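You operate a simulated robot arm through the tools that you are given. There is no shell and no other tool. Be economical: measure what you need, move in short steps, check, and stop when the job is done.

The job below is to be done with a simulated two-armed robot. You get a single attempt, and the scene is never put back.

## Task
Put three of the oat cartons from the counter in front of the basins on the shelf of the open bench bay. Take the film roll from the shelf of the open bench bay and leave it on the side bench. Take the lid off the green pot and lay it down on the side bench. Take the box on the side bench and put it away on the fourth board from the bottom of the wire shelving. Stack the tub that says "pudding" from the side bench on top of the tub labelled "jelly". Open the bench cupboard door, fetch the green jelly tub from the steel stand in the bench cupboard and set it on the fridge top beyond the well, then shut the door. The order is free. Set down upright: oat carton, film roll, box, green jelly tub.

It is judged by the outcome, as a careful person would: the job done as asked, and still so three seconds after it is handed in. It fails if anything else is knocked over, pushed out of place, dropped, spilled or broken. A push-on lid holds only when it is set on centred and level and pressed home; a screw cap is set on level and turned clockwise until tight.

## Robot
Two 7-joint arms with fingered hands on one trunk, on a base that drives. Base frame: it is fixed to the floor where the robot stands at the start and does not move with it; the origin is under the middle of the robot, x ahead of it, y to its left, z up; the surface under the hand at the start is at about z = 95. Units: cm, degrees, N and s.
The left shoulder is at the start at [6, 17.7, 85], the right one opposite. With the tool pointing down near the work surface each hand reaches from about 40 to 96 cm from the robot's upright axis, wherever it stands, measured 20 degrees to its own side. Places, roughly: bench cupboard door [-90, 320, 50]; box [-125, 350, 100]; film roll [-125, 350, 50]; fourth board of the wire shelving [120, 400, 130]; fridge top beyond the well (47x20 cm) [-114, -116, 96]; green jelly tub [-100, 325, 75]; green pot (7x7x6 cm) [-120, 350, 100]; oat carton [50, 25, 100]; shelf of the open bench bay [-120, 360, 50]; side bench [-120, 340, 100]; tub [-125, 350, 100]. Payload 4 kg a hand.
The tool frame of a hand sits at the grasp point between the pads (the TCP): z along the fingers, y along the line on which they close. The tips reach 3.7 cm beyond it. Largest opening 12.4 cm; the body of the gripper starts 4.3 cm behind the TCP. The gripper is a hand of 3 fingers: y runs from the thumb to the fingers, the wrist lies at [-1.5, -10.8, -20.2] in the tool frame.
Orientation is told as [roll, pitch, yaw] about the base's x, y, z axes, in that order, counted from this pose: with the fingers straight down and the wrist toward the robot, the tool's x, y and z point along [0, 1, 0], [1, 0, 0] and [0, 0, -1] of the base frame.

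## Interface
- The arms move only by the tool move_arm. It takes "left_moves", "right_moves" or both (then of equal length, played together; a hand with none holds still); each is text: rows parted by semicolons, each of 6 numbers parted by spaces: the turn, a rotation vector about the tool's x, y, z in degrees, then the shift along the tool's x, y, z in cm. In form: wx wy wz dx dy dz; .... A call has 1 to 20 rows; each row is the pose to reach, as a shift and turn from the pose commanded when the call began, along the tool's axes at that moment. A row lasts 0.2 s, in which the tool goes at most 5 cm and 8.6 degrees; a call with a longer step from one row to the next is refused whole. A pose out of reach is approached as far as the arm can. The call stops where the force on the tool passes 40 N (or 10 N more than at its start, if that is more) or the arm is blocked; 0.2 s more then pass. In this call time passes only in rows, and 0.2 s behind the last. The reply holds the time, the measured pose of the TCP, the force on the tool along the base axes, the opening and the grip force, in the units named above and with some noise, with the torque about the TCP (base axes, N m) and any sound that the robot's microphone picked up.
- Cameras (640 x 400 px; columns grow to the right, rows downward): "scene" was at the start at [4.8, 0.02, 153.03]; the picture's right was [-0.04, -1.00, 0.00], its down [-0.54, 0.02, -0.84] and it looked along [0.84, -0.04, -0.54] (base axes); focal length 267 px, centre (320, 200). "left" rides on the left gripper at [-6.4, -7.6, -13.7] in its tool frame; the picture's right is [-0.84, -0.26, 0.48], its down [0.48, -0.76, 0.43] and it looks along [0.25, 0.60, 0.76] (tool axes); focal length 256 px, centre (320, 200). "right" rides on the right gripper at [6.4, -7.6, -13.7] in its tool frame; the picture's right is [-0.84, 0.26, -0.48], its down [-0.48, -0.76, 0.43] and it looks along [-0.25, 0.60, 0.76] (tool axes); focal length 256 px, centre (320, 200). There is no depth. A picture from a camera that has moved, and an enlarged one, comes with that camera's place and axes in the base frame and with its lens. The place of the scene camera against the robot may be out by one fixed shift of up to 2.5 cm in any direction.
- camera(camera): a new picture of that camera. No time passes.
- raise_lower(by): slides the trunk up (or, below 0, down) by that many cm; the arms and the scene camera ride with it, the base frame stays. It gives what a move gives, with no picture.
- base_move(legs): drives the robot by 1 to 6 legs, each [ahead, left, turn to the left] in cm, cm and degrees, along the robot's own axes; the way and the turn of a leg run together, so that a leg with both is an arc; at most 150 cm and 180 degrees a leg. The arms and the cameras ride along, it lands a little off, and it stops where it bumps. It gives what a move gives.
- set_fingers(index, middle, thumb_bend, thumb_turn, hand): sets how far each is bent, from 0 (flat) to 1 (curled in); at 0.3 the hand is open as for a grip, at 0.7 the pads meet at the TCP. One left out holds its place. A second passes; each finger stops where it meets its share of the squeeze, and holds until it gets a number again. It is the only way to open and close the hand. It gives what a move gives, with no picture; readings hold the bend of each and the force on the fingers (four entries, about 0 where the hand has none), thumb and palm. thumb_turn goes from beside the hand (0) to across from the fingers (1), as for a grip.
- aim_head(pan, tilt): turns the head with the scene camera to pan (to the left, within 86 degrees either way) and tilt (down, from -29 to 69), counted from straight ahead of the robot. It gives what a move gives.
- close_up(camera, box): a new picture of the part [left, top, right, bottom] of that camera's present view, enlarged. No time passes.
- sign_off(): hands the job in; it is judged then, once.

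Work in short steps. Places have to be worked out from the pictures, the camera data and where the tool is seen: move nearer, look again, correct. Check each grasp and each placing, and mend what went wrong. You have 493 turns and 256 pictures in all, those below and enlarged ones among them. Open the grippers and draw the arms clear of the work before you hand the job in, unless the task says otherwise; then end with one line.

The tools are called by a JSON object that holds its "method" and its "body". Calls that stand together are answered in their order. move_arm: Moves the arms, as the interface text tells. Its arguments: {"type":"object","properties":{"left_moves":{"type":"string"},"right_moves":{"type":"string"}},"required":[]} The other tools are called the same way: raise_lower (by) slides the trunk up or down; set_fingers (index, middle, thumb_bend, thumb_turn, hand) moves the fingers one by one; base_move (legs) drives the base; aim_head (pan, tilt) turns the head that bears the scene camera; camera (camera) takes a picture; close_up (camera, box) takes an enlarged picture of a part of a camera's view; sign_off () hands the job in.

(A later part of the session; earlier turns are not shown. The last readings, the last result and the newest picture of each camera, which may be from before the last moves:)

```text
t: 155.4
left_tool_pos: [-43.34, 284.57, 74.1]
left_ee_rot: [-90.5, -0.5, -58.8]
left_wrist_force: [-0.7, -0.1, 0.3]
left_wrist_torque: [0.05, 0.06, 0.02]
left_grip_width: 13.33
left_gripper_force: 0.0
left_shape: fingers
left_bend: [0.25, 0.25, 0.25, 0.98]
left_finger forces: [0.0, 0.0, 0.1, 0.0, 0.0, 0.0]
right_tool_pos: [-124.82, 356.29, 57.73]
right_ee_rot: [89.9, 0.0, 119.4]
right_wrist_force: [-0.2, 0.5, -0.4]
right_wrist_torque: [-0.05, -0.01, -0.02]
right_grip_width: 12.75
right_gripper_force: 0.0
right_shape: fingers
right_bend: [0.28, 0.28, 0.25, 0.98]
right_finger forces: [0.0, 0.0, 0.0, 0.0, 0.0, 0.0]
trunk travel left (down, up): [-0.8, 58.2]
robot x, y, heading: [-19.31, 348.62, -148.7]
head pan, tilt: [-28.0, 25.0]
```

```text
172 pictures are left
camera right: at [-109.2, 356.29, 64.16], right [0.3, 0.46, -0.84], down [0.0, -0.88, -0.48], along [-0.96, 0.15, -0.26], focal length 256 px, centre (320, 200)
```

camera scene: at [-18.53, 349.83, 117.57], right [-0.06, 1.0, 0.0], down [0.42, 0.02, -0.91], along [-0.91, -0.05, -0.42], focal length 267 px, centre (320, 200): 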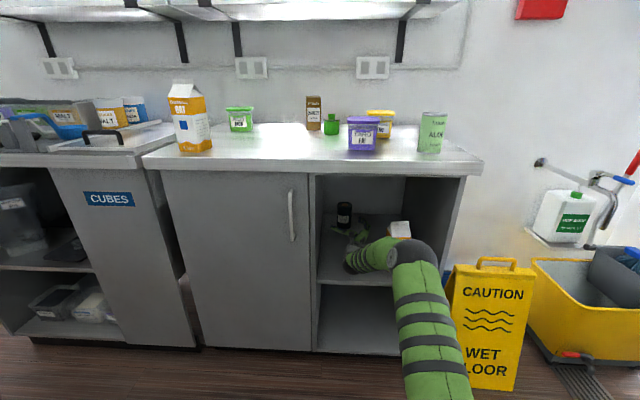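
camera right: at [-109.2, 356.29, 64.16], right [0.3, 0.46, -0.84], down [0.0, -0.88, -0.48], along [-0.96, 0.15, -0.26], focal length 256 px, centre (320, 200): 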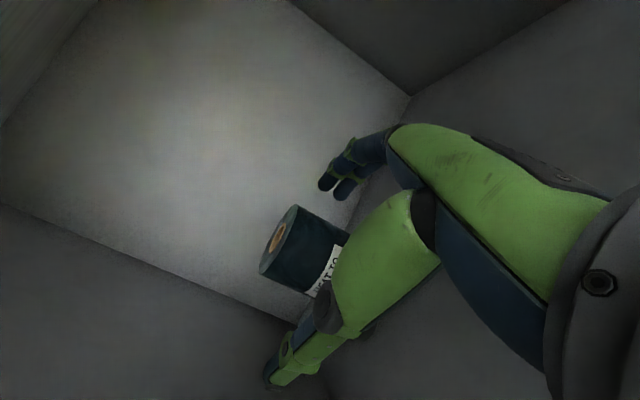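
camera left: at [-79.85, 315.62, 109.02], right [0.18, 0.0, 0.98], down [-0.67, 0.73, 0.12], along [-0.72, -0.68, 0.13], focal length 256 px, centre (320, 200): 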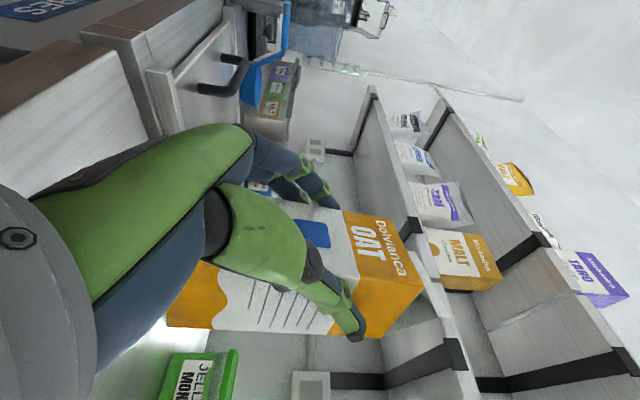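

Roll relative to the hand: ~6.5 cm ahead and 2.1 cm toward the fingers. I first centre sideways, then advance.

{"method": "move_arm", "body": {"right_moves": "0 0 0 -0.5 2.2 0;0 0 0 -1 2.2 2;0 0 0 -1.3 2.2 4;0 0 0 -1.3 2.2 6"}}

{"method": "camera", "body": {"camera": "right"}}

```text
t: 156.4
left_tool_pos: [-43.48, 284.46, 74.16]
left_ee_rot: [-90.6, -0.6, -58.8]
left_wrist_force: [0.4, -1.1, -0.3]
left_wrist_torque: [-0.01, -0.02, 0.03]
left_grip_width: 13.34
left_gripper_force: 0.0
left_shape: fingers
left_bend: [0.25, 0.25, 0.25, 0.98]
left_finger forces: [0.0, 0.0, 0.1, 0.0, 0.1, 0.0]
right_tool_pos: [-131.31, 355.19, 56.23]
right_ee_rot: [89.9, 0.0, 119.5]
right_wrist_force: [0.1, -0.1, 0.7]
right_wrist_torque: [-0.02, -0.01, 0.02]
right_grip_width: 12.76
right_gripper_force: 0.1
right_shape: fingers
right_bend: [0.28, 0.28, 0.25, 0.98]
right_finger forces: [0.0, 0.0, 0.0, 0.0, 0.1, 0.0]
trunk travel left (down, up): [-0.8, 58.2]
robot x, y, heading: [-19.28, 348.54, -148.9]
head pan, tilt: [-28.0, 25.0]
```

```text
171 pictures are left
camera right: at [-115.65, 355.22, 62.74], right [0.3, 0.46, -0.84], down [0.0, -0.88, -0.48], along [-0.96, 0.15, -0.26], focal length 256 px, centre (320, 200)
```

right: 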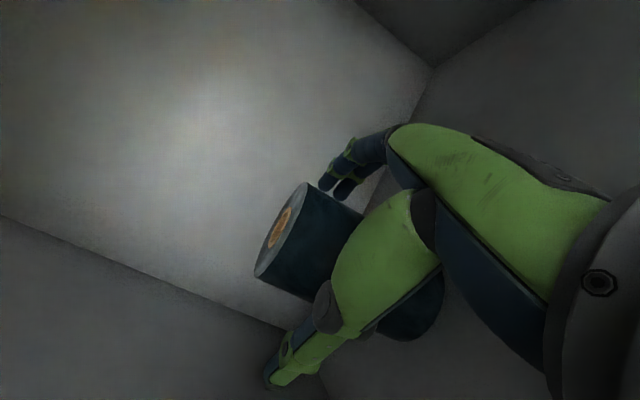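

The roll is centred in the grip. Close.

{"method": "set_fingers", "body": {"hand": "right", "index": 0.7, "middle": 0.7, "thumb_bend": 0.7}}

{"method": "move_arm", "body": {"right_moves": "0 0 0 1.5 0 0;0 0 0 3 0 0"}}

{"method": "camera", "body": {"camera": "right"}}

```text
t: 157.4
left_tool_pos: [-43.38, 284.55, 74.03]
left_ee_rot: [-90.5, -0.6, -58.8]
left_wrist_force: [0.4, 0.0, 0.1]
left_wrist_torque: [-0.03, 0.02, -0.03]
left_grip_width: 13.34
left_gripper_force: 0.0
left_shape: fingers
left_bend: [0.25, 0.25, 0.25, 0.98]
left_finger forces: [0.0, 0.1, 0.1, 0.1, 0.0, 0.1]
right_tool_pos: [-131.33, 355.11, 56.2]
right_ee_rot: [89.9, 0.2, 119.4]
right_wrist_force: [0.5, 1.0, -0.3]
right_wrist_torque: [0.02, -0.11, 0.03]
right_grip_width: 7.91
right_gripper_force: 22.7
right_shape: fingers
right_bend: [0.5, 0.51, 0.49, 0.97]
right_finger forces: [13.3, 9.0, 0.0, 0.0, 22.3, 0.0]
trunk travel left (down, up): [-0.8, 58.2]
robot x, y, heading: [-19.92, 348.63, -149.0]
head pan, tilt: [-28.0, 25.0]
```

```text
t: 158.0
left_tool_pos: [-43.33, 284.35, 74.22]
left_ee_rot: [-90.5, -0.7, -58.8]
left_wrist_force: [-0.1, 0.7, -0.1]
left_wrist_torque: [0.01, -0.03, 0.01]
left_grip_width: 13.34
left_gripper_force: 0.1
left_shape: fingers
left_bend: [0.25, 0.25, 0.25, 0.98]
left_finger forces: [0.0, 0.0, 0.1, 0.1, 0.0, 0.0]
right_tool_pos: [-131.38, 355.1, 59.12]
right_ee_rot: [89.9, 0.1, 119.5]
right_wrist_force: [0.1, -1.1, -4.2]
right_wrist_torque: [0.01, -0.1, -0.01]
right_grip_width: 7.93
right_gripper_force: 22.3
right_shape: fingers
right_bend: [0.5, 0.51, 0.49, 0.97]
right_finger forces: [12.9, 9.1, 0.0, 0.0, 22.2, 0.0]
trunk travel left (down, up): [-0.8, 58.2]
robot x, y, heading: [-19.63, 348.67, -148.9]
head pan, tilt: [-28.0, 25.0]
```

```text
170 pictures are left
camera right: at [-115.76, 355.11, 65.66], right [0.3, 0.46, -0.84], down [0.0, -0.88, -0.48], along [-0.96, 0.15, -0.26], focal length 256 px, centre (320, 200)
```

right: 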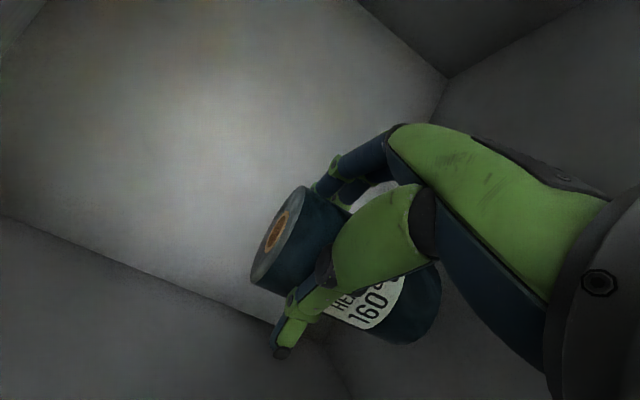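

Film roll is held (≈0.4 kg). I lift a bit more and back out along +x with the base.

{"method": "move_arm", "body": {"right_moves": "0 0 0 2 0 0;0 0 0 4 0 0"}}

{"method": "base_move", "body": {"legs": [[-21.4, 12.9, 0]]}}

{"method": "camera", "body": {"camera": "scene"}}

```text
t: 158.6
left_tool_pos: [-43.43, 284.53, 74.09]
left_ee_rot: [-90.6, -0.6, -58.7]
left_wrist_force: [0.1, -0.5, 0.0]
left_wrist_torque: [0.01, 0.0, 0.0]
left_grip_width: 13.32
left_gripper_force: 0.1
left_shape: fingers
left_bend: [0.25, 0.25, 0.25, 0.98]
left_finger forces: [0.0, 0.0, 0.0, 0.0, 0.1, 0.1]
right_tool_pos: [-131.1, 355.09, 63.38]
right_ee_rot: [89.8, 0.1, 119.5]
right_wrist_force: [0.1, -0.2, -3.9]
right_wrist_torque: [0.01, -0.04, 0.06]
right_grip_width: 7.94
right_gripper_force: 22.2
right_shape: fingers
right_bend: [0.5, 0.51, 0.49, 0.97]
right_finger forces: [13.0, 9.2, 0.0, 0.1, 22.2, 0.0]
trunk travel left (down, up): [-0.8, 58.2]
robot x, y, heading: [-19.52, 348.82, -148.9]
head pan, tilt: [-28.0, 25.0]
```

```text
t: 160.4
left_tool_pos: [-18.48, 284.56, 74.17]
left_ee_rot: [-90.5, -0.5, -58.7]
left_wrist_force: [0.0, -0.3, 0.0]
left_wrist_torque: [0.03, -0.01, -0.02]
left_grip_width: 13.36
left_gripper_force: 0.0
left_shape: fingers
left_bend: [0.25, 0.25, 0.25, 0.98]
left_finger forces: [0.0, 0.0, 0.0, 0.0, 0.0, 0.0]
right_tool_pos: [-106.59, 355.04, 63.44]
right_ee_rot: [89.8, 0.2, 119.5]
right_wrist_force: [0.2, 0.5, -4.0]
right_wrist_torque: [0.01, -0.09, 0.03]
right_grip_width: 7.96
right_gripper_force: 22.1
right_shape: fingers
right_bend: [0.5, 0.51, 0.49, 0.97]
right_finger forces: [13.0, 9.1, 0.0, 0.0, 22.3, 0.0]
trunk travel left (down, up): [-0.8, 58.2]
robot x, y, heading: [5.44, 348.74, -148.6]
head pan, tilt: [-28.0, 25.0]
```

```text
169 pictures are left
camera scene: at [-2.66, 350.07, 117.56], right [-0.06, 1.0, 0.0], down [0.42, 0.03, -0.91], along [-0.9, -0.05, -0.42], focal length 267 px, centre (320, 200)
```

scene: 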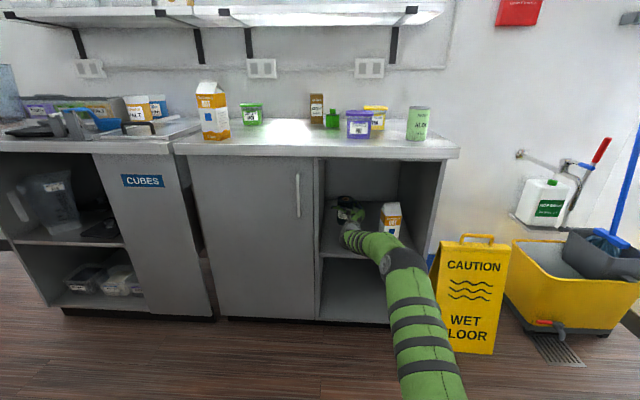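

Now retract the arm the rest of the way out of the bay.

{"method": "move_arm", "body": {"right_moves": "0 0 0 0 -2.2 -3.8;0 0 0 0 -4.4 -7.6;0 0 0 0 -6.6 -11.4;0 0 0 0 -8.8 -15.2;0 0 0 0 -11 -19;0 0 0 0 -13.2 -22.8"}}

{"method": "camera", "body": {"camera": "scene"}}

```text
t: 161.8
left_tool_pos: [-18.72, 284.61, 74.08]
left_ee_rot: [-90.6, -0.6, -58.8]
left_wrist_force: [-0.1, -0.2, -0.4]
left_wrist_torque: [-0.02, 0.01, 0.01]
left_grip_width: 13.35
left_gripper_force: 0.1
left_shape: fingers
left_bend: [0.25, 0.25, 0.25, 0.98]
left_finger forces: [0.1, 0.0, 0.1, 0.0, 0.1, 0.1]
right_tool_pos: [-80.15, 354.76, 63.71]
right_ee_rot: [89.9, 0.2, 119.5]
right_wrist_force: [0.1, -0.8, -3.5]
right_wrist_torque: [0.02, -0.06, 0.04]
right_grip_width: 7.92
right_gripper_force: 22.0
right_shape: fingers
right_bend: [0.5, 0.51, 0.49, 0.97]
right_finger forces: [12.9, 9.1, 0.0, 0.0, 22.0, 0.0]
trunk travel left (down, up): [-0.8, 58.2]
robot x, y, heading: [5.07, 348.6, -148.3]
head pan, tilt: [-28.0, 25.0]
```

```text
168 pictures are left
camera scene: at [-2.66, 350.07, 117.56], right [-0.06, 1.0, 0.0], down [0.42, 0.03, -0.91], along [-0.9, -0.05, -0.42], focal length 267 px, centre (320, 200)
```

scene: 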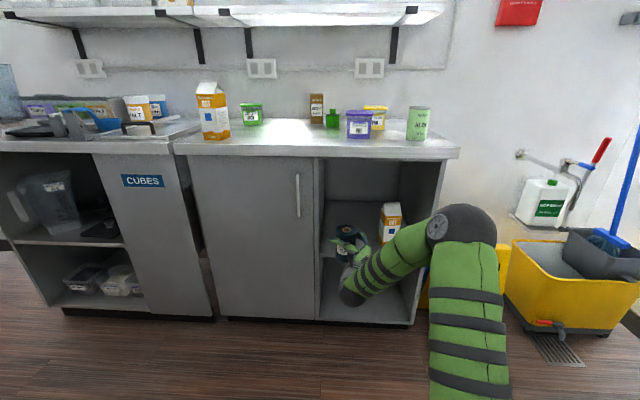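

Film roll is clear. I back off slightly, raise the trunk above the bench, staying turned, since the free bench spot (-102, 337) lies straight along the hand's direction.

{"method": "base_move", "body": {"legs": [[-5.1, 3.1, 0]]}}

{"method": "raise_lower", "body": {"by": 40}}

{"method": "raise_lower", "body": {"by": 13}}

{"method": "aim_head", "body": {"pan": -20, "tilt": 38}}

{"method": "camera", "body": {"camera": "scene"}}

```text
t: 162.8
left_tool_pos: [-12.56, 284.72, 74.14]
left_ee_rot: [-90.4, -0.5, -58.5]
left_wrist_force: [-0.1, 0.6, 1.6]
left_wrist_torque: [0.0, 0.01, 0.02]
left_grip_width: 13.33
left_gripper_force: 0.0
left_shape: fingers
left_bend: [0.25, 0.25, 0.25, 0.98]
left_finger forces: [0.1, 0.0, 0.0, 0.1, 0.0, 0.0]
right_tool_pos: [-74.29, 354.65, 63.67]
right_ee_rot: [89.9, 0.1, 119.8]
right_wrist_force: [1.3, -0.3, -3.9]
right_wrist_torque: [0.06, -0.07, 0.04]
right_grip_width: 7.94
right_gripper_force: 22.2
right_shape: fingers
right_bend: [0.5, 0.51, 0.49, 0.97]
right_finger forces: [12.6, 9.1, 0.0, 0.1, 21.9, 0.0]
trunk travel left (down, up): [-0.8, 58.2]
robot x, y, heading: [10.87, 348.87, -148.4]
head pan, tilt: [-28.0, 25.0]
```

```text
t: 166.6
left_tool_pos: [-12.55, 284.77, 114.14]
left_ee_rot: [-90.6, -0.6, -58.5]
left_wrist_force: [0.8, 0.0, -0.4]
left_wrist_torque: [-0.01, -0.03, 0.03]
left_grip_width: 13.35
left_gripper_force: 0.0
left_shape: fingers
left_bend: [0.25, 0.25, 0.25, 0.98]
left_finger forces: [0.1, 0.1, 0.0, 0.1, 0.1, 0.1]
right_tool_pos: [-74.36, 354.77, 103.59]
right_ee_rot: [90.0, 0.1, 119.7]
right_wrist_force: [0.1, -0.4, -4.2]
right_wrist_torque: [0.05, -0.07, 0.01]
right_grip_width: 7.94
right_gripper_force: 21.9
right_shape: fingers
right_bend: [0.5, 0.51, 0.49, 0.97]
right_finger forces: [12.7, 9.2, 0.0, 0.0, 21.9, 0.0]
trunk travel left (down, up): [-40.8, 18.2]
robot x, y, heading: [11.08, 348.84, -148.3]
head pan, tilt: [-28.0, 25.0]
```

```text
t: 168.2
left_tool_pos: [-12.57, 284.71, 127.17]
left_ee_rot: [-90.6, -0.5, -58.5]
left_wrist_force: [-0.1, -0.6, -0.5]
left_wrist_torque: [-0.02, 0.0, 0.0]
left_grip_width: 13.35
left_gripper_force: 0.1
left_shape: fingers
left_bend: [0.25, 0.25, 0.25, 0.98]
left_finger forces: [0.1, 0.0, 0.0, 0.0, 0.1, 0.0]
right_tool_pos: [-74.26, 354.69, 116.79]
right_ee_rot: [89.8, 0.1, 119.7]
right_wrist_force: [0.4, 0.3, -4.4]
right_wrist_torque: [0.01, -0.07, 0.0]
right_grip_width: 7.93
right_gripper_force: 22.9
right_shape: fingers
right_bend: [0.5, 0.51, 0.49, 0.97]
right_finger forces: [12.7, 9.1, 0.0, 0.0, 22.0, 0.0]
trunk travel left (down, up): [-53.8, 5.2]
robot x, y, heading: [11.18, 348.76, -148.6]
head pan, tilt: [-28.0, 25.0]
```

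```text
t: 168.9
left_tool_pos: [-12.46, 284.64, 127.1]
left_ee_rot: [-90.6, -0.6, -58.5]
left_wrist_force: [0.0, -0.1, 0.4]
left_wrist_torque: [-0.02, 0.01, 0.02]
left_grip_width: 13.35
left_gripper_force: 0.1
left_shape: fingers
left_bend: [0.25, 0.25, 0.25, 0.98]
left_finger forces: [0.1, 0.1, 0.0, 0.0, 0.0, 0.0]
right_tool_pos: [-74.41, 354.55, 116.67]
right_ee_rot: [89.9, 0.2, 119.7]
right_wrist_force: [-0.3, 0.3, -4.0]
right_wrist_torque: [0.0, -0.09, -0.02]
right_grip_width: 7.95
right_gripper_force: 22.1
right_shape: fingers
right_bend: [0.5, 0.51, 0.49, 0.97]
right_finger forces: [12.7, 9.0, 0.0, 0.1, 21.9, 0.0]
trunk travel left (down, up): [-53.8, 5.2]
robot x, y, heading: [11.11, 348.47, -148.4]
head pan, tilt: [-20.0, 38.0]
```

```text
167 pictures are left
camera scene: at [4.02, 349.04, 168.53], right [-0.2, 0.98, 0.0], down [0.6, 0.12, -0.79], along [-0.77, -0.16, -0.62], focal length 267 px, centre (320, 200)
```

scene: 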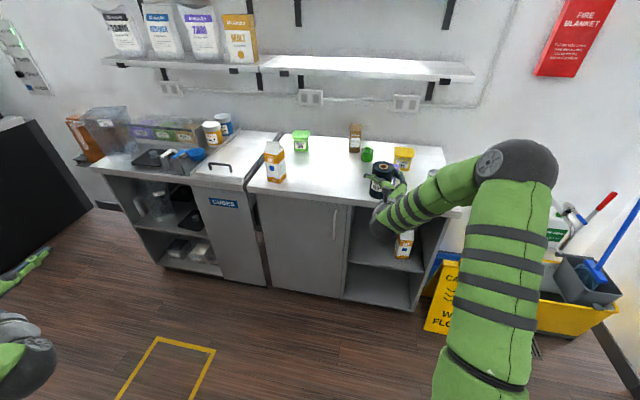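

Drive straight ahead 25 cm along the robot's heading; that brings the roll above the free spot.

{"method": "base_move", "body": {"legs": [[25, 2, 0]]}}

{"method": "camera", "body": {"camera": "scene"}}

```text
t: 170.7
left_tool_pos: [-32.92, 269.83, 127.14]
left_ee_rot: [-90.6, -0.6, -58.6]
left_wrist_force: [0.2, -0.9, 0.4]
left_wrist_torque: [0.03, -0.02, 0.01]
left_grip_width: 13.32
left_gripper_force: 0.0
left_shape: fingers
left_bend: [0.25, 0.25, 0.25, 0.98]
left_finger forces: [0.0, 0.1, 0.1, 0.1, 0.1, 0.1]
right_tool_pos: [-94.7, 339.53, 116.64]
right_ee_rot: [89.8, 0.1, 119.7]
right_wrist_force: [-0.1, -0.1, -3.7]
right_wrist_torque: [0.03, -0.09, 0.05]
right_grip_width: 7.9
right_gripper_force: 21.3
right_shape: fingers
right_bend: [0.5, 0.51, 0.49, 0.97]
right_finger forces: [12.7, 9.1, 0.0, 0.0, 22.0, 0.0]
trunk travel left (down, up): [-53.8, 5.2]
robot x, y, heading: [-9.05, 334.06, -148.2]
head pan, tilt: [-20.0, 38.0]
```

```text
166 pictures are left
camera scene: at [-16.43, 334.12, 168.52], right [-0.2, 0.98, 0.0], down [0.6, 0.12, -0.79], along [-0.77, -0.16, -0.62], focal length 267 px, centre (320, 200)
```

scene: 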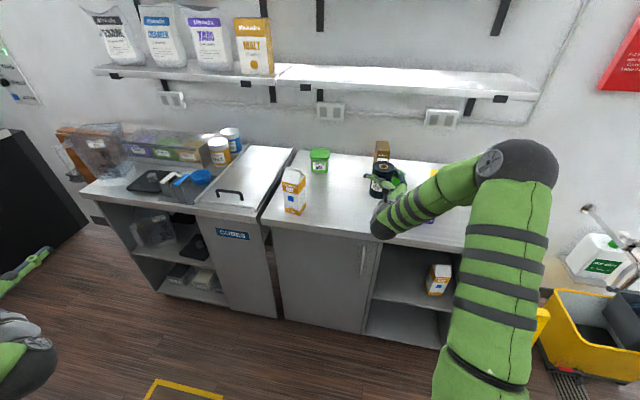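

Extend 6 cm then lower with the trunk close to the bench.

{"method": "move_arm", "body": {"right_moves": "0 0 0 0 0 3;0 0 0 0 0 6"}}

{"method": "raise_lower", "body": {"by": -10.5}}

{"method": "raise_lower", "body": {"by": -1.2}}

{"method": "close_up", "body": {"camera": "scene", "box": [280, 100, 480, 250]}}

```text
t: 171.3
left_tool_pos: [-32.75, 269.9, 127.24]
left_ee_rot: [-90.5, -0.6, -58.5]
left_wrist_force: [0.4, -0.2, 0.7]
left_wrist_torque: [0.0, 0.01, -0.01]
left_grip_width: 13.33
left_gripper_force: 0.1
left_shape: fingers
left_bend: [0.25, 0.25, 0.25, 0.98]
left_finger forces: [0.0, 0.0, 0.0, 0.1, 0.0, 0.0]
right_tool_pos: [-99.97, 336.67, 116.51]
right_ee_rot: [89.8, 0.1, 119.8]
right_wrist_force: [-0.6, -0.2, -3.9]
right_wrist_torque: [0.04, -0.12, 0.0]
right_grip_width: 7.92
right_gripper_force: 21.7
right_shape: fingers
right_bend: [0.5, 0.51, 0.49, 0.97]
right_finger forces: [12.7, 9.2, 0.0, 0.0, 21.9, 0.1]
trunk travel left (down, up): [-53.8, 5.2]
robot x, y, heading: [-9.57, 333.76, -148.4]
head pan, tilt: [-20.0, 38.0]
```

```text
t: 172.7
left_tool_pos: [-32.75, 269.8, 116.66]
left_ee_rot: [-90.5, -0.7, -58.5]
left_wrist_force: [0.0, 0.5, 0.1]
left_wrist_torque: [-0.02, 0.0, 0.0]
left_grip_width: 13.33
left_gripper_force: 0.0
left_shape: fingers
left_bend: [0.25, 0.25, 0.25, 0.98]
left_finger forces: [0.1, 0.0, 0.0, 0.0, 0.0, 0.0]
right_tool_pos: [-99.95, 336.65, 106.08]
right_ee_rot: [90.0, 0.1, 119.8]
right_wrist_force: [0.0, 0.4, -4.0]
right_wrist_torque: [0.04, -0.12, 0.01]
right_grip_width: 7.95
right_gripper_force: 22.0
right_shape: fingers
right_bend: [0.5, 0.51, 0.49, 0.97]
right_finger forces: [12.6, 9.1, 0.1, 0.0, 21.9, 0.0]
trunk travel left (down, up): [-43.3, 15.7]
robot x, y, heading: [-9.44, 333.72, -148.4]
head pan, tilt: [-20.0, 38.0]
```

```text
t: 173.3
left_tool_pos: [-32.88, 269.82, 115.31]
left_ee_rot: [-90.5, -0.6, -58.5]
left_wrist_force: [0.3, -0.6, 0.4]
left_wrist_torque: [0.02, 0.02, 0.01]
left_grip_width: 13.35
left_gripper_force: 0.1
left_shape: fingers
left_bend: [0.25, 0.25, 0.25, 0.98]
left_finger forces: [0.1, 0.0, 0.1, 0.0, 0.0, 0.1]
right_tool_pos: [-99.93, 336.6, 104.81]
right_ee_rot: [90.0, 0.1, 119.8]
right_wrist_force: [0.5, 0.0, -3.2]
right_wrist_torque: [0.03, -0.1, 0.01]
right_grip_width: 7.93
right_gripper_force: 22.0
right_shape: fingers
right_bend: [0.5, 0.51, 0.49, 0.97]
right_finger forces: [12.7, 9.1, 0.0, 0.0, 22.0, 0.0]
trunk travel left (down, up): [-42.1, 16.9]
robot x, y, heading: [-9.25, 333.75, -148.4]
head pan, tilt: [-20.0, 38.0]
```

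```text
2.67 times, centred on (380, 175) of scene
camera zoom: at [-16.29, 334.21, 156.83], right [-0.2, 0.98, 0.0], down [0.6, 0.12, -0.79], along [-0.77, -0.16, -0.62], focal length 711 px, centre (160, 267)
```

zoom: 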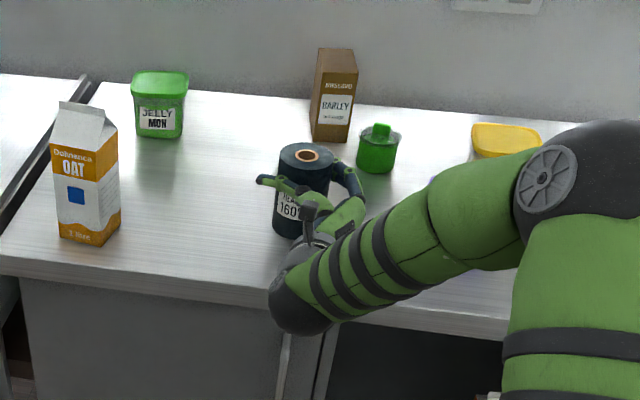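

Nearly down; lower in 0.6 cm steps until contact.

{"method": "raise_lower", "body": {"by": -0.6}}

{"method": "raise_lower", "body": {"by": -0.6}}

```text
t: 173.9
left_tool_pos: [-32.8, 269.96, 114.85]
left_ee_rot: [-90.5, -0.6, -58.6]
left_wrist_force: [-0.5, -0.4, -1.1]
left_wrist_torque: [0.0, 0.01, 0.02]
left_grip_width: 13.33
left_gripper_force: 0.0
left_shape: fingers
left_bend: [0.25, 0.25, 0.25, 0.98]
left_finger forces: [0.0, 0.0, 0.1, 0.0, 0.1, 0.0]
right_tool_pos: [-99.94, 336.61, 104.28]
right_ee_rot: [90.0, 0.0, 119.8]
right_wrist_force: [0.4, -0.3, -3.7]
right_wrist_torque: [0.04, -0.08, 0.03]
right_grip_width: 7.95
right_gripper_force: 22.7
right_shape: fingers
right_bend: [0.5, 0.51, 0.49, 0.97]
right_finger forces: [12.7, 9.1, 0.0, 0.0, 21.9, 0.0]
trunk travel left (down, up): [-41.5, 17.5]
robot x, y, heading: [-9.04, 334.02, -148.7]
head pan, tilt: [-20.0, 38.0]
```

```text
t: 174.4
left_tool_pos: [-32.8, 269.77, 114.26]
left_ee_rot: [-90.5, -0.6, -58.5]
left_wrist_force: [0.3, 0.6, -0.6]
left_wrist_torque: [0.01, 0.02, 0.02]
left_grip_width: 13.31
left_gripper_force: 0.0
left_shape: fingers
left_bend: [0.25, 0.25, 0.25, 0.98]
left_finger forces: [0.1, 0.0, 0.0, 0.0, 0.0, 0.0]
right_tool_pos: [-99.92, 336.67, 103.75]
right_ee_rot: [90.0, 0.0, 119.8]
right_wrist_force: [0.9, 0.1, -4.1]
right_wrist_torque: [-0.01, -0.09, 0.01]
right_grip_width: 7.95
right_gripper_force: 21.5
right_shape: fingers
right_bend: [0.5, 0.51, 0.49, 0.97]
right_finger forces: [12.6, 9.1, 0.0, 0.1, 21.9, 0.0]
trunk travel left (down, up): [-40.9, 18.1]
robot x, y, heading: [-8.94, 333.95, -148.5]
head pan, tilt: [-20.0, 38.0]
```

{"method": "raise_lower", "body": {"by": -0.6}}

{"method": "raise_lower", "body": {"by": -0.6}}

{"method": "raise_lower", "body": {"by": -0.5}}

```text
t: 175.0
left_tool_pos: [-32.88, 269.85, 113.69]
left_ee_rot: [-90.6, -0.6, -58.5]
left_wrist_force: [-0.2, 0.6, 0.6]
left_wrist_torque: [0.02, -0.02, 0.03]
left_grip_width: 13.32
left_gripper_force: 0.0
left_shape: fingers
left_bend: [0.25, 0.25, 0.25, 0.98]
left_finger forces: [0.0, 0.0, 0.0, 0.0, 0.0, 0.1]
right_tool_pos: [-99.88, 336.68, 103.15]
right_ee_rot: [90.0, 0.0, 119.6]
right_wrist_force: [-1.3, 0.4, 1.2]
right_wrist_torque: [-0.01, 0.01, 0.0]
right_grip_width: 7.92
right_gripper_force: 22.0
right_shape: fingers
right_bend: [0.5, 0.51, 0.49, 0.97]
right_finger forces: [14.0, 8.9, 0.0, 0.0, 21.4, 0.0]
trunk travel left (down, up): [-40.3, 18.7]
robot x, y, heading: [-8.97, 334.05, -148.3]
head pan, tilt: [-20.0, 38.0]
```

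```text
t: 175.5
left_tool_pos: [-32.75, 269.91, 113.12]
left_ee_rot: [-90.6, -0.5, -58.5]
left_wrist_force: [0.4, 0.0, 0.5]
left_wrist_torque: [-0.03, 0.0, 0.02]
left_grip_width: 13.35
left_gripper_force: 0.2
left_shape: fingers
left_bend: [0.25, 0.25, 0.25, 0.98]
left_finger forces: [0.0, 0.0, 0.1, 0.0, 0.0, 0.1]
right_tool_pos: [-99.85, 336.68, 102.9]
right_ee_rot: [90.1, -0.1, 119.7]
right_wrist_force: [-5.6, -1.0, 17.0]
right_wrist_torque: [0.0, 0.33, -0.05]
right_grip_width: 7.93
right_gripper_force: 22.0
right_shape: fingers
right_bend: [0.49, 0.51, 0.5, 0.95]
right_finger forces: [14.6, 9.5, 0.0, 0.0, 20.2, 0.0]
trunk travel left (down, up): [-39.7, 19.3]
robot x, y, heading: [-9.39, 334.01, -148.4]
head pan, tilt: [-20.0, 38.0]
```

```text
t: 176.1
left_tool_pos: [-32.51, 269.81, 112.57]
left_ee_rot: [-90.6, -0.6, -58.5]
left_wrist_force: [-0.8, -0.7, 1.3]
left_wrist_torque: [0.01, 0.0, 0.01]
left_grip_width: 13.36
left_gripper_force: 0.0
left_shape: fingers
left_bend: [0.25, 0.25, 0.25, 0.98]
left_finger forces: [0.0, 0.0, 0.0, 0.0, 0.1, 0.0]
right_tool_pos: [-99.83, 336.65, 102.47]
right_ee_rot: [90.4, -0.1, 119.8]
right_wrist_force: [-9.2, -1.1, 30.7]
right_wrist_torque: [0.04, 0.7, 0.03]
right_grip_width: 7.92
right_gripper_force: 21.6
right_shape: fingers
right_bend: [0.49, 0.51, 0.5, 0.93]
right_finger forces: [14.5, 10.6, 0.0, 0.0, 18.7, 0.0]
trunk travel left (down, up): [-39.2, 19.8]
robot x, y, heading: [-9.39, 334.12, -148.5]
head pan, tilt: [-20.0, 38.0]
```

Contact at 103.15; raise back 1.1 cm and release in stages.

{"method": "raise_lower", "body": {"by": 1.1}}

{"method": "set_fingers", "body": {"hand": "right", "index": 0.45, "middle": 0.46, "thumb_bend": 0.44}}

{"method": "set_fingers", "body": {"hand": "right", "index": 0.28, "middle": 0.28, "thumb_bend": 0.26}}

{"method": "close_up", "body": {"camera": "scene", "box": [280, 100, 480, 250]}}

```text
t: 176.6
left_tool_pos: [-32.67, 269.87, 113.71]
left_ee_rot: [-90.6, -0.6, -58.5]
left_wrist_force: [0.2, -0.1, -0.3]
left_wrist_torque: [-0.04, 0.0, -0.02]
left_grip_width: 13.34
left_gripper_force: 0.1
left_shape: fingers
left_bend: [0.25, 0.25, 0.25, 0.98]
left_finger forces: [0.0, 0.1, 0.1, 0.0, 0.0, 0.0]
right_tool_pos: [-99.81, 336.63, 102.86]
right_ee_rot: [89.6, 0.1, 119.8]
right_wrist_force: [-3.9, -2.2, 8.0]
right_wrist_torque: [0.0, 0.11, 0.03]
right_grip_width: 7.91
right_gripper_force: 22.9
right_shape: fingers
right_bend: [0.49, 0.51, 0.5, 0.95]
right_finger forces: [12.7, 10.6, 0.0, 0.1, 22.2, 0.0]
trunk travel left (down, up): [-40.3, 18.7]
robot x, y, heading: [-9.3, 333.94, -148.7]
head pan, tilt: [-20.0, 38.0]
```

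```text
t: 177.6
left_tool_pos: [-32.76, 269.77, 113.6]
left_ee_rot: [-90.5, -0.6, -58.5]
left_wrist_force: [-0.2, 0.2, -0.1]
left_wrist_torque: [-0.02, 0.01, -0.03]
left_grip_width: 13.34
left_gripper_force: 0.1
left_shape: fingers
left_bend: [0.25, 0.25, 0.25, 0.98]
left_finger forces: [0.0, 0.0, 0.0, 0.1, 0.1, 0.0]
right_tool_pos: [-99.9, 336.69, 103.07]
right_ee_rot: [89.9, 0.1, 119.7]
right_wrist_force: [0.4, 0.7, 0.2]
right_wrist_torque: [-0.01, 0.01, -0.05]
right_grip_width: 7.92
right_gripper_force: 0.1
right_shape: fingers
right_bend: [0.45, 0.46, 0.44, 0.97]
right_finger forces: [0.0, 0.1, 0.0, 0.0, 0.1, 0.0]
trunk travel left (down, up): [-40.3, 18.7]
robot x, y, heading: [-9.23, 334.31, -148.6]
head pan, tilt: [-20.0, 38.0]
```

```text
t: 178.6
left_tool_pos: [-32.71, 269.88, 113.66]
left_ee_rot: [-90.6, -0.6, -58.5]
left_wrist_force: [-0.2, 1.2, -0.3]
left_wrist_torque: [0.03, 0.0, -0.02]
left_grip_width: 13.36
left_gripper_force: 0.0
left_shape: fingers
left_bend: [0.25, 0.25, 0.25, 0.98]
left_finger forces: [0.0, 0.1, 0.0, 0.1, 0.0, 0.1]
right_tool_pos: [-100.01, 336.62, 103.04]
right_ee_rot: [89.9, 0.1, 119.8]
right_wrist_force: [-0.7, -0.5, 0.4]
right_wrist_torque: [-0.02, -0.01, 0.0]
right_grip_width: 12.8
right_gripper_force: 0.0
right_shape: fingers
right_bend: [0.28, 0.28, 0.26, 0.97]
right_finger forces: [0.0, 0.1, 0.1, 0.0, 0.1, 0.0]
trunk travel left (down, up): [-40.3, 18.7]
robot x, y, heading: [-9.42, 333.99, -148.4]
head pan, tilt: [-20.0, 38.0]
```

```text
2.67 times, centred on (380, 175) of scene
camera zoom: at [-16.27, 334.2, 155.03], right [-0.2, 0.98, 0.0], down [0.6, 0.12, -0.79], along [-0.77, -0.16, -0.62], focal length 711 px, centre (160, 267)
```

zoom: 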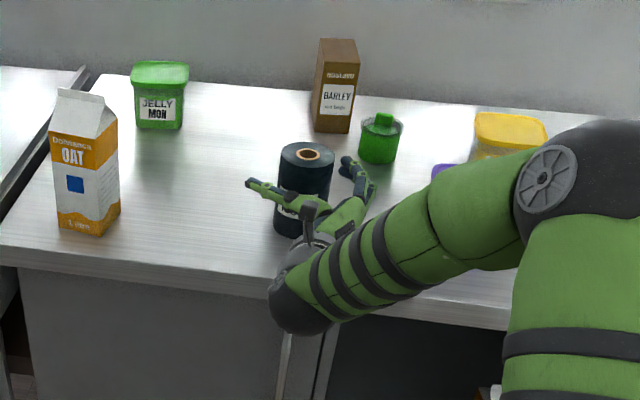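

Film roll stands upright on the bench. I withdraw the right hand straight back and at the same time park the left hand fingers-down close to the body.

{"method": "move_arm", "body": {"left_moves": "4.62 4.62 4.62 0 -0.8 -0.8;9.24 9.24 9.24 0 -1.6 -1.6;13.86 13.86 13.86 0 -2.4 -2.4;18.47 18.47 18.47 0 -3.2 -3.2;23.09 23.09 23.09 0 -4 -4;27.71 27.71 27.71 0 -4.8 -4.8;32.33 32.33 32.33 0 -5.6 -5.6;36.95 36.95 36.95 0 -6.4 -6.4;41.57 41.57 41.57 0 -7.2 -7.2;46.19 46.19 46.19 0 -8 -8;50.8 50.8 50.8 0 -8.8 -8.8;55.42 55.42 55.42 0 -9.6 -9.6;60.04 60.04 60.04 0 -10.4 -10.4;64.66 64.66 64.66 0 -11.2 -11.2;69.28 69.28 69.28 0 -12 -12", "right_moves": "0 0 0 0 0 -1.5;0 0 0 0 0 -3;0 0 0 0 0 -4.5;0 0 0 0 0 -6;0 0 0 0 0 -7.5;0 0 0 0 0 -9;0 0 0 0 0 -10.5;0 0 0 0 0 -12;0 0 0 0 0 -13.5;0 0 0 0 0 -15;0 0 0 0 0 -16.5;0 0 0 0 0 -18;0 0 0 0 0 -19.5;0 0 0 0 0 -21;0 0 0 0 0 -22"}}

{"method": "camera", "body": {"camera": "scene"}}

```text
t: 181.8
left_tool_pos: [-28.83, 286.31, 113.54]
left_ee_rot: [0.7, -0.5, -148.6]
left_wrist_force: [-0.4, 0.3, -1.0]
left_wrist_torque: [-0.02, -0.03, -0.01]
left_grip_width: 13.35
left_gripper_force: 0.1
left_shape: fingers
left_bend: [0.25, 0.25, 0.25, 0.98]
left_finger forces: [0.0, 0.0, 0.0, 0.0, 0.0, 0.1]
left hand out of reach, approached as far as the arm can: row 1, 2, 3, 4, 5, 6
right_tool_pos: [-80.91, 347.77, 103.16]
right_ee_rot: [89.9, 0.0, 119.9]
right_wrist_force: [0.7, -0.8, 0.2]
right_wrist_torque: [-0.03, 0.01, -0.01]
right_grip_width: 12.8
right_gripper_force: 0.0
right_shape: fingers
right_bend: [0.28, 0.28, 0.26, 0.97]
right_finger forces: [0.0, 0.0, 0.0, 0.0, 0.1, 0.0]
trunk travel left (down, up): [-40.3, 18.7]
robot x, y, heading: [-8.95, 333.52, -148.2]
head pan, tilt: [-20.0, 38.0]
```

```text
163 pictures are left
camera scene: at [-16.27, 334.2, 155.03], right [-0.2, 0.98, 0.0], down [0.6, 0.12, -0.79], along [-0.77, -0.16, -0.62], focal length 267 px, centre (320, 200)
```

scene: 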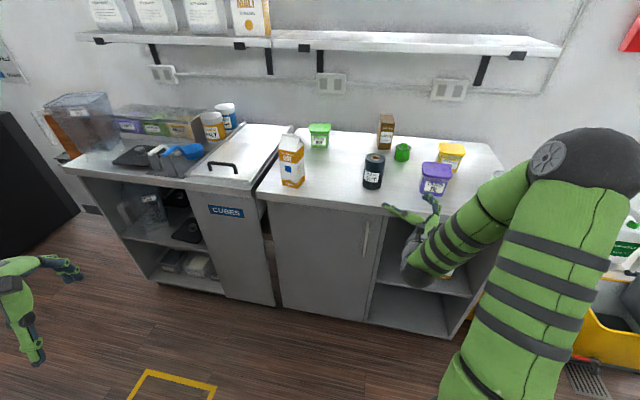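

Next carton 1 with the right hand. I turn right ~43° (heading ≈168°, matching the carton's faces), pull the right hand inward, and slide left.

{"method": "base_move", "body": {"legs": [[0, 0, -43.5]]}}

{"method": "move_arm", "body": {"left_moves": "0 0 0 0 0 -3;0 0 0 0 0 -6;0 0 0 0 0 -9;0 0 0 0 0 -12;0 0 0 0 0 -12", "right_moves": "0 0 0 0 -4 0;0 0 0 0 -8 0;0 0 0 0 -12 0;0 0 0 0 -16 0;0 0 0 0 -20 0"}}

{"method": "base_move", "body": {"legs": [[0, 70, 0]]}}

{"method": "aim_head", "body": {"pan": -15, "tilt": 35}}

{"method": "camera", "body": {"camera": "scene"}}

```text
t: 184.2
left_tool_pos: [-56.22, 312.57, 113.39]
left_ee_rot: [0.6, -0.7, 168.4]
left_wrist_force: [-0.7, -0.1, -0.2]
left_wrist_torque: [0.03, 0.02, 0.01]
left_grip_width: 13.36
left_gripper_force: 0.1
left_shape: fingers
left_bend: [0.25, 0.25, 0.25, 0.98]
left_finger forces: [0.1, 0.0, 0.0, 0.0, 0.0, 0.1]
right_tool_pos: [-52.13, 392.82, 103.01]
right_ee_rot: [89.8, 0.1, 76.7]
right_wrist_force: [0.7, 0.6, -0.1]
right_wrist_torque: [0.02, 0.0, 0.04]
right_grip_width: 12.8
right_gripper_force: 0.1
right_shape: fingers
right_bend: [0.28, 0.28, 0.26, 0.97]
right_finger forces: [0.1, 0.0, 0.0, 0.1, 0.1, 0.1]
trunk travel left (down, up): [-40.3, 18.7]
robot x, y, heading: [-9.25, 333.47, 168.6]
head pan, tilt: [-20.0, 38.0]
```

```text
t: 185.4
left_tool_pos: [-56.01, 312.75, 125.26]
left_ee_rot: [0.6, -0.5, 168.4]
left_wrist_force: [0.2, -0.1, -0.4]
left_wrist_torque: [0.0, -0.01, -0.02]
left_grip_width: 13.32
left_gripper_force: 0.0
left_shape: fingers
left_bend: [0.25, 0.25, 0.25, 0.98]
left_finger forces: [0.0, 0.1, 0.0, 0.1, 0.1, 0.1]
right_tool_pos: [-57.11, 373.3, 103.38]
right_ee_rot: [89.8, 0.0, 76.5]
right_wrist_force: [-0.2, 0.3, 0.6]
right_wrist_torque: [0.01, -0.01, -0.01]
right_grip_width: 12.83
right_gripper_force: 0.0
right_shape: fingers
right_bend: [0.28, 0.28, 0.26, 0.97]
right_finger forces: [0.1, 0.1, 0.0, 0.1, 0.0, 0.0]
right hand out of reach, approached as far as the arm can: row 2, 3, 4, 5
trunk travel left (down, up): [-40.3, 18.7]
robot x, y, heading: [-9.23, 334.09, 168.5]
head pan, tilt: [-20.0, 38.0]
```

```text
t: 189.2
left_tool_pos: [-68.39, 243.35, 125.2]
left_ee_rot: [0.6, -0.5, 169.8]
left_wrist_force: [0.0, -0.3, -0.6]
left_wrist_torque: [0.0, -0.01, -0.01]
left_grip_width: 13.35
left_gripper_force: 0.1
left_shape: fingers
left_bend: [0.25, 0.25, 0.25, 0.98]
left_finger forces: [0.0, 0.0, 0.0, 0.1, 0.0, 0.0]
right_tool_pos: [-71.1, 304.04, 103.37]
right_ee_rot: [90.0, 0.0, 78.0]
right_wrist_force: [0.1, -0.4, 0.0]
right_wrist_torque: [-0.01, 0.04, 0.0]
right_grip_width: 12.82
right_gripper_force: 0.1
right_shape: fingers
right_bend: [0.28, 0.28, 0.26, 0.97]
right_finger forces: [0.0, 0.0, 0.0, 0.0, 0.1, 0.1]
trunk travel left (down, up): [-40.3, 18.7]
robot x, y, heading: [-22.17, 265.72, 170.0]
head pan, tilt: [-20.0, 38.0]
```

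```text
t: 189.9
left_tool_pos: [-68.43, 243.39, 125.3]
left_ee_rot: [0.6, -0.7, 169.8]
left_wrist_force: [-0.4, 0.6, 0.7]
left_wrist_torque: [-0.01, -0.02, 0.02]
left_grip_width: 13.38
left_gripper_force: 0.1
left_shape: fingers
left_bend: [0.25, 0.25, 0.25, 0.98]
left_finger forces: [0.0, 0.0, 0.1, 0.1, 0.0, 0.0]
right_tool_pos: [-71.07, 304.04, 103.28]
right_ee_rot: [89.9, 0.1, 78.0]
right_wrist_force: [-0.4, 0.7, -0.1]
right_wrist_torque: [-0.05, -0.03, 0.01]
right_grip_width: 12.82
right_gripper_force: 0.0
right_shape: fingers
right_bend: [0.28, 0.28, 0.26, 0.97]
right_finger forces: [0.0, 0.1, 0.0, 0.0, 0.0, 0.0]
trunk travel left (down, up): [-40.3, 18.7]
robot x, y, heading: [-22.54, 265.51, 169.9]
head pan, tilt: [-15.0, 35.0]
```

```text
162 pictures are left
camera scene: at [-28.36, 269.37, 155.48], right [0.42, 0.91, 0.0], down [0.52, -0.24, -0.82], along [-0.74, 0.35, -0.57], focal length 267 px, centre (320, 200)
```

scene: 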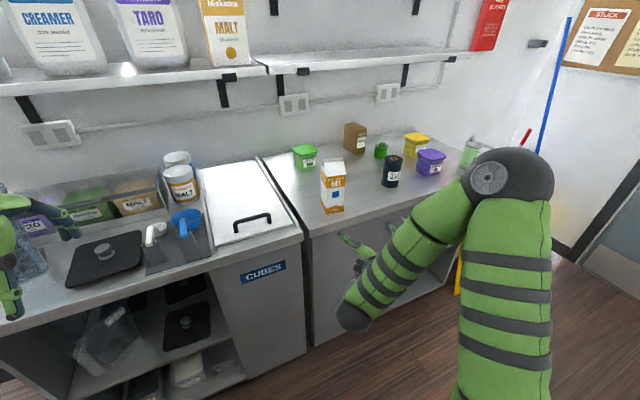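

Right hand is nearly lined up with carton 1. I check with its camera.

{"method": "camera", "body": {"camera": "right"}}

{"method": "close_up", "body": {"camera": "scene", "box": [270, 120, 430, 240]}}

```text
161 pictures are left
camera right: at [-59.32, 293.73, 109.79], right [0.53, 0.15, -0.84], down [-0.58, -0.65, -0.48], along [-0.62, 0.74, -0.26], focal length 256 px, centre (320, 200)
```

right: 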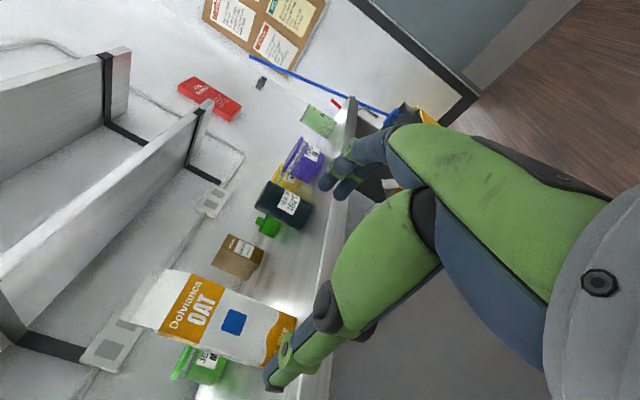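

```text
3.33 times, centred on (350, 180) of scene
camera zoom: at [-28.36, 269.37, 155.48], right [0.42, 0.91, 0.0], down [0.52, -0.24, -0.82], along [-0.74, 0.35, -0.57], focal length 889 px, centre (220, 267)
```

zoom: 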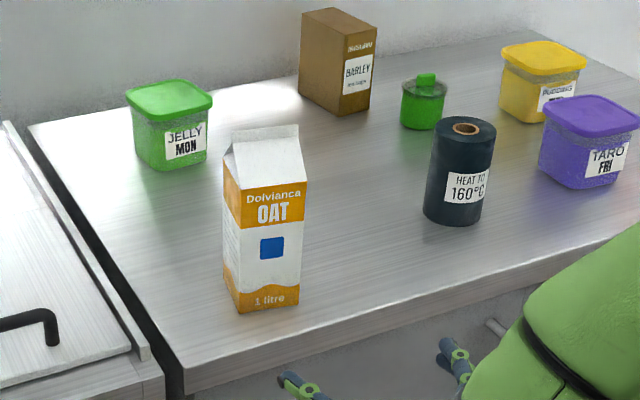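

Carton centre ≈(-96, 307). I shift 2 cm left, rise 2.5 cm, and advance halfway.

{"method": "move_arm", "body": {"right_moves": "0 0 0 1 -1 2;0 0 0 2 -2 5;0 0 0 2.5 -2.1 9;0 0 0 2.5 -2.1 13"}}

{"method": "camera", "body": {"camera": "right"}}

{"method": "close_up", "body": {"camera": "scene", "box": [270, 120, 430, 240]}}

```text
t: 190.9
left_tool_pos: [-68.42, 243.34, 125.24]
left_ee_rot: [0.6, -0.5, 169.8]
left_wrist_force: [0.0, 0.2, 0.3]
left_wrist_torque: [-0.02, 0.0, -0.01]
left_grip_width: 13.36
left_gripper_force: 0.0
left_shape: fingers
left_bend: [0.25, 0.25, 0.25, 0.98]
left_finger forces: [0.1, 0.1, 0.0, 0.1, 0.1, 0.0]
right_tool_pos: [-84.22, 305.06, 105.44]
right_ee_rot: [89.9, 0.1, 78.0]
right_wrist_force: [-1.0, 0.2, 0.0]
right_wrist_torque: [-0.02, -0.01, -0.02]
right_grip_width: 12.8
right_gripper_force: 0.2
right_shape: fingers
right_bend: [0.28, 0.28, 0.26, 0.98]
right_finger forces: [0.0, 0.1, 0.0, 0.0, 0.0, 0.1]
trunk travel left (down, up): [-40.3, 18.7]
robot x, y, heading: [-21.75, 265.88, 170.0]
head pan, tilt: [-15.0, 35.0]
```

```text
159 pictures are left
camera right: at [-72.5, 294.6, 111.91], right [0.53, 0.15, -0.84], down [-0.58, -0.65, -0.48], along [-0.62, 0.74, -0.26], focal length 256 px, centre (320, 200)
```

right: 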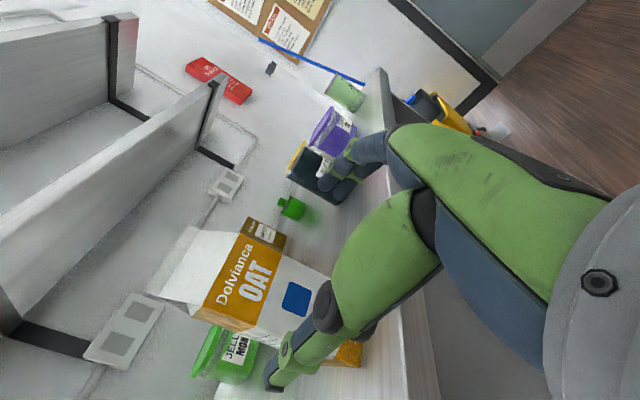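

```text
3.33 times, centred on (350, 180) of scene
camera zoom: at [-28.41, 269.38, 155.48], right [0.42, 0.91, 0.0], down [0.52, -0.24, -0.82], along [-0.74, 0.35, -0.57], focal length 889 px, centre (220, 267)
```

zoom: 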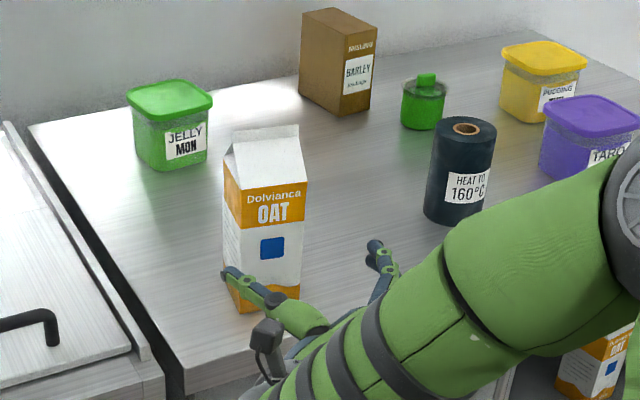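

Thumb clearance is a bit tight, so shift 1.2 cm further left and advance around the carton.

{"method": "move_arm", "body": {"right_moves": "0 0 0 0 -1.2 0;0 0 0 0 -1.2 3;0 0 0 0 -1.2 6;0 0 0 0 -1.2 9;0 0 0 0 -1.2 10.5"}}

{"method": "close_up", "body": {"camera": "scene", "box": [270, 120, 430, 240]}}

```text
t: 192.1
left_tool_pos: [-68.39, 243.29, 125.08]
left_ee_rot: [0.6, -0.6, 169.8]
left_wrist_force: [-0.1, 0.5, 0.3]
left_wrist_torque: [-0.02, 0.02, 0.02]
left_grip_width: 13.35
left_gripper_force: 0.1
left_shape: fingers
left_bend: [0.25, 0.25, 0.25, 0.98]
left_finger forces: [0.0, 0.0, 0.1, 0.1, 0.0, 0.0]
right_tool_pos: [-94.74, 305.82, 105.64]
right_ee_rot: [89.9, 0.0, 77.9]
right_wrist_force: [0.5, 0.3, -0.1]
right_wrist_torque: [0.01, 0.03, 0.02]
right_grip_width: 12.83
right_gripper_force: 0.0
right_shape: fingers
right_bend: [0.28, 0.28, 0.26, 0.98]
right_finger forces: [0.0, 0.0, 0.1, 0.0, 0.1, 0.0]
trunk travel left (down, up): [-40.3, 18.7]
robot x, y, heading: [-22.35, 266.04, 169.9]
head pan, tilt: [-15.0, 35.0]
```

```text
3.33 times, centred on (350, 180) of scene
camera zoom: at [-28.38, 269.38, 155.48], right [0.42, 0.91, 0.0], down [0.52, -0.24, -0.82], along [-0.74, 0.35, -0.57], focal length 889 px, centre (220, 267)
```

zoom: 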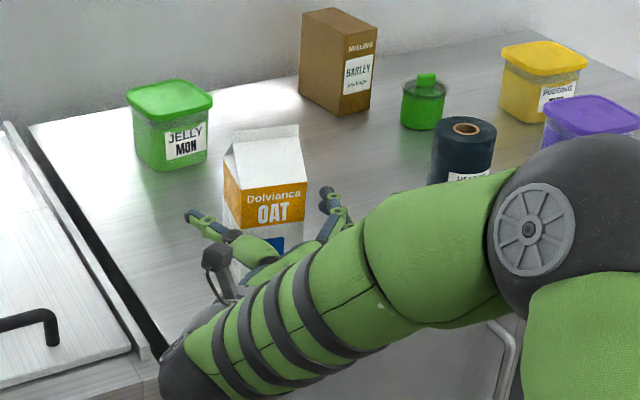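

Carton is between the fingers. Close the hand gently and lift.

{"method": "set_fingers", "body": {"hand": "right", "index": 0.7, "middle": 0.7, "thumb_bend": 0.7}}

{"method": "move_arm", "body": {"right_moves": "0 0 0 2 0 0;0 0 0 5 0 0;0 0 0 8 0 0"}}

{"method": "close_up", "body": {"camera": "scene", "box": [270, 100, 430, 220]}}

```text
t: 193.1
left_tool_pos: [-68.46, 243.29, 125.09]
left_ee_rot: [0.5, -0.5, 169.8]
left_wrist_force: [-0.5, 0.6, -0.1]
left_wrist_torque: [0.0, -0.01, -0.01]
left_grip_width: 13.34
left_gripper_force: 0.1
left_shape: fingers
left_bend: [0.25, 0.25, 0.25, 0.98]
left_finger forces: [0.1, 0.1, 0.0, 0.1, 0.0, 0.1]
right_tool_pos: [-94.74, 305.94, 105.58]
right_ee_rot: [89.8, 0.1, 78.1]
right_wrist_force: [1.4, -1.5, -0.1]
right_wrist_torque: [-0.08, -0.07, 0.04]
right_grip_width: 8.21
right_gripper_force: 29.1
right_shape: fingers
right_bend: [0.47, 0.48, 0.51, 0.97]
right_finger forces: [16.1, 11.8, 0.1, 0.1, 30.8, 0.0]
trunk travel left (down, up): [-40.3, 18.7]
robot x, y, heading: [-22.43, 265.68, 169.8]
head pan, tilt: [-15.0, 35.0]
```

```text
t: 193.9
left_tool_pos: [-68.44, 243.37, 125.24]
left_ee_rot: [0.7, -0.5, 169.8]
left_wrist_force: [-0.1, -0.5, -0.2]
left_wrist_torque: [-0.02, 0.01, -0.05]
left_grip_width: 13.35
left_gripper_force: 0.0
left_shape: fingers
left_bend: [0.25, 0.25, 0.25, 0.98]
left_finger forces: [0.1, 0.0, 0.0, 0.1, 0.1, 0.0]
right_tool_pos: [-94.74, 305.94, 113.73]
right_ee_rot: [89.9, 0.1, 78.0]
right_wrist_force: [0.8, 0.3, -10.5]
right_wrist_torque: [-0.13, -0.23, 0.0]
right_grip_width: 8.14
right_gripper_force: 27.6
right_shape: fingers
right_bend: [0.47, 0.48, 0.52, 0.98]
right_finger forces: [15.6, 12.0, 0.0, 0.1, 28.1, 0.0]
trunk travel left (down, up): [-40.3, 18.7]
robot x, y, heading: [-22.38, 265.75, 170.0]
head pan, tilt: [-15.0, 35.0]
```

```text
3.33 times, centred on (350, 160) of scene
camera zoom: at [-28.4, 269.39, 155.48], right [0.42, 0.91, 0.0], down [0.52, -0.24, -0.82], along [-0.74, 0.35, -0.57], focal length 889 px, centre (220, 333)
```

zoom: 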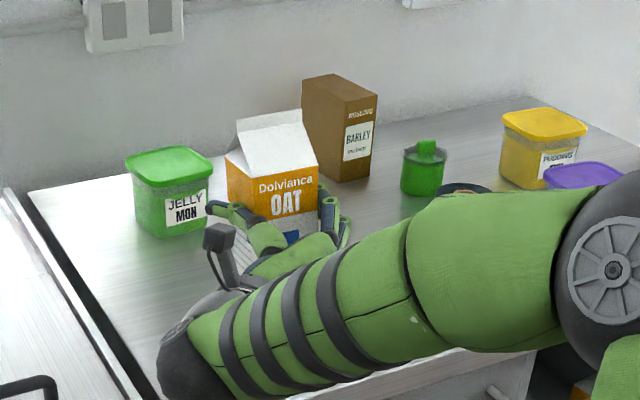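

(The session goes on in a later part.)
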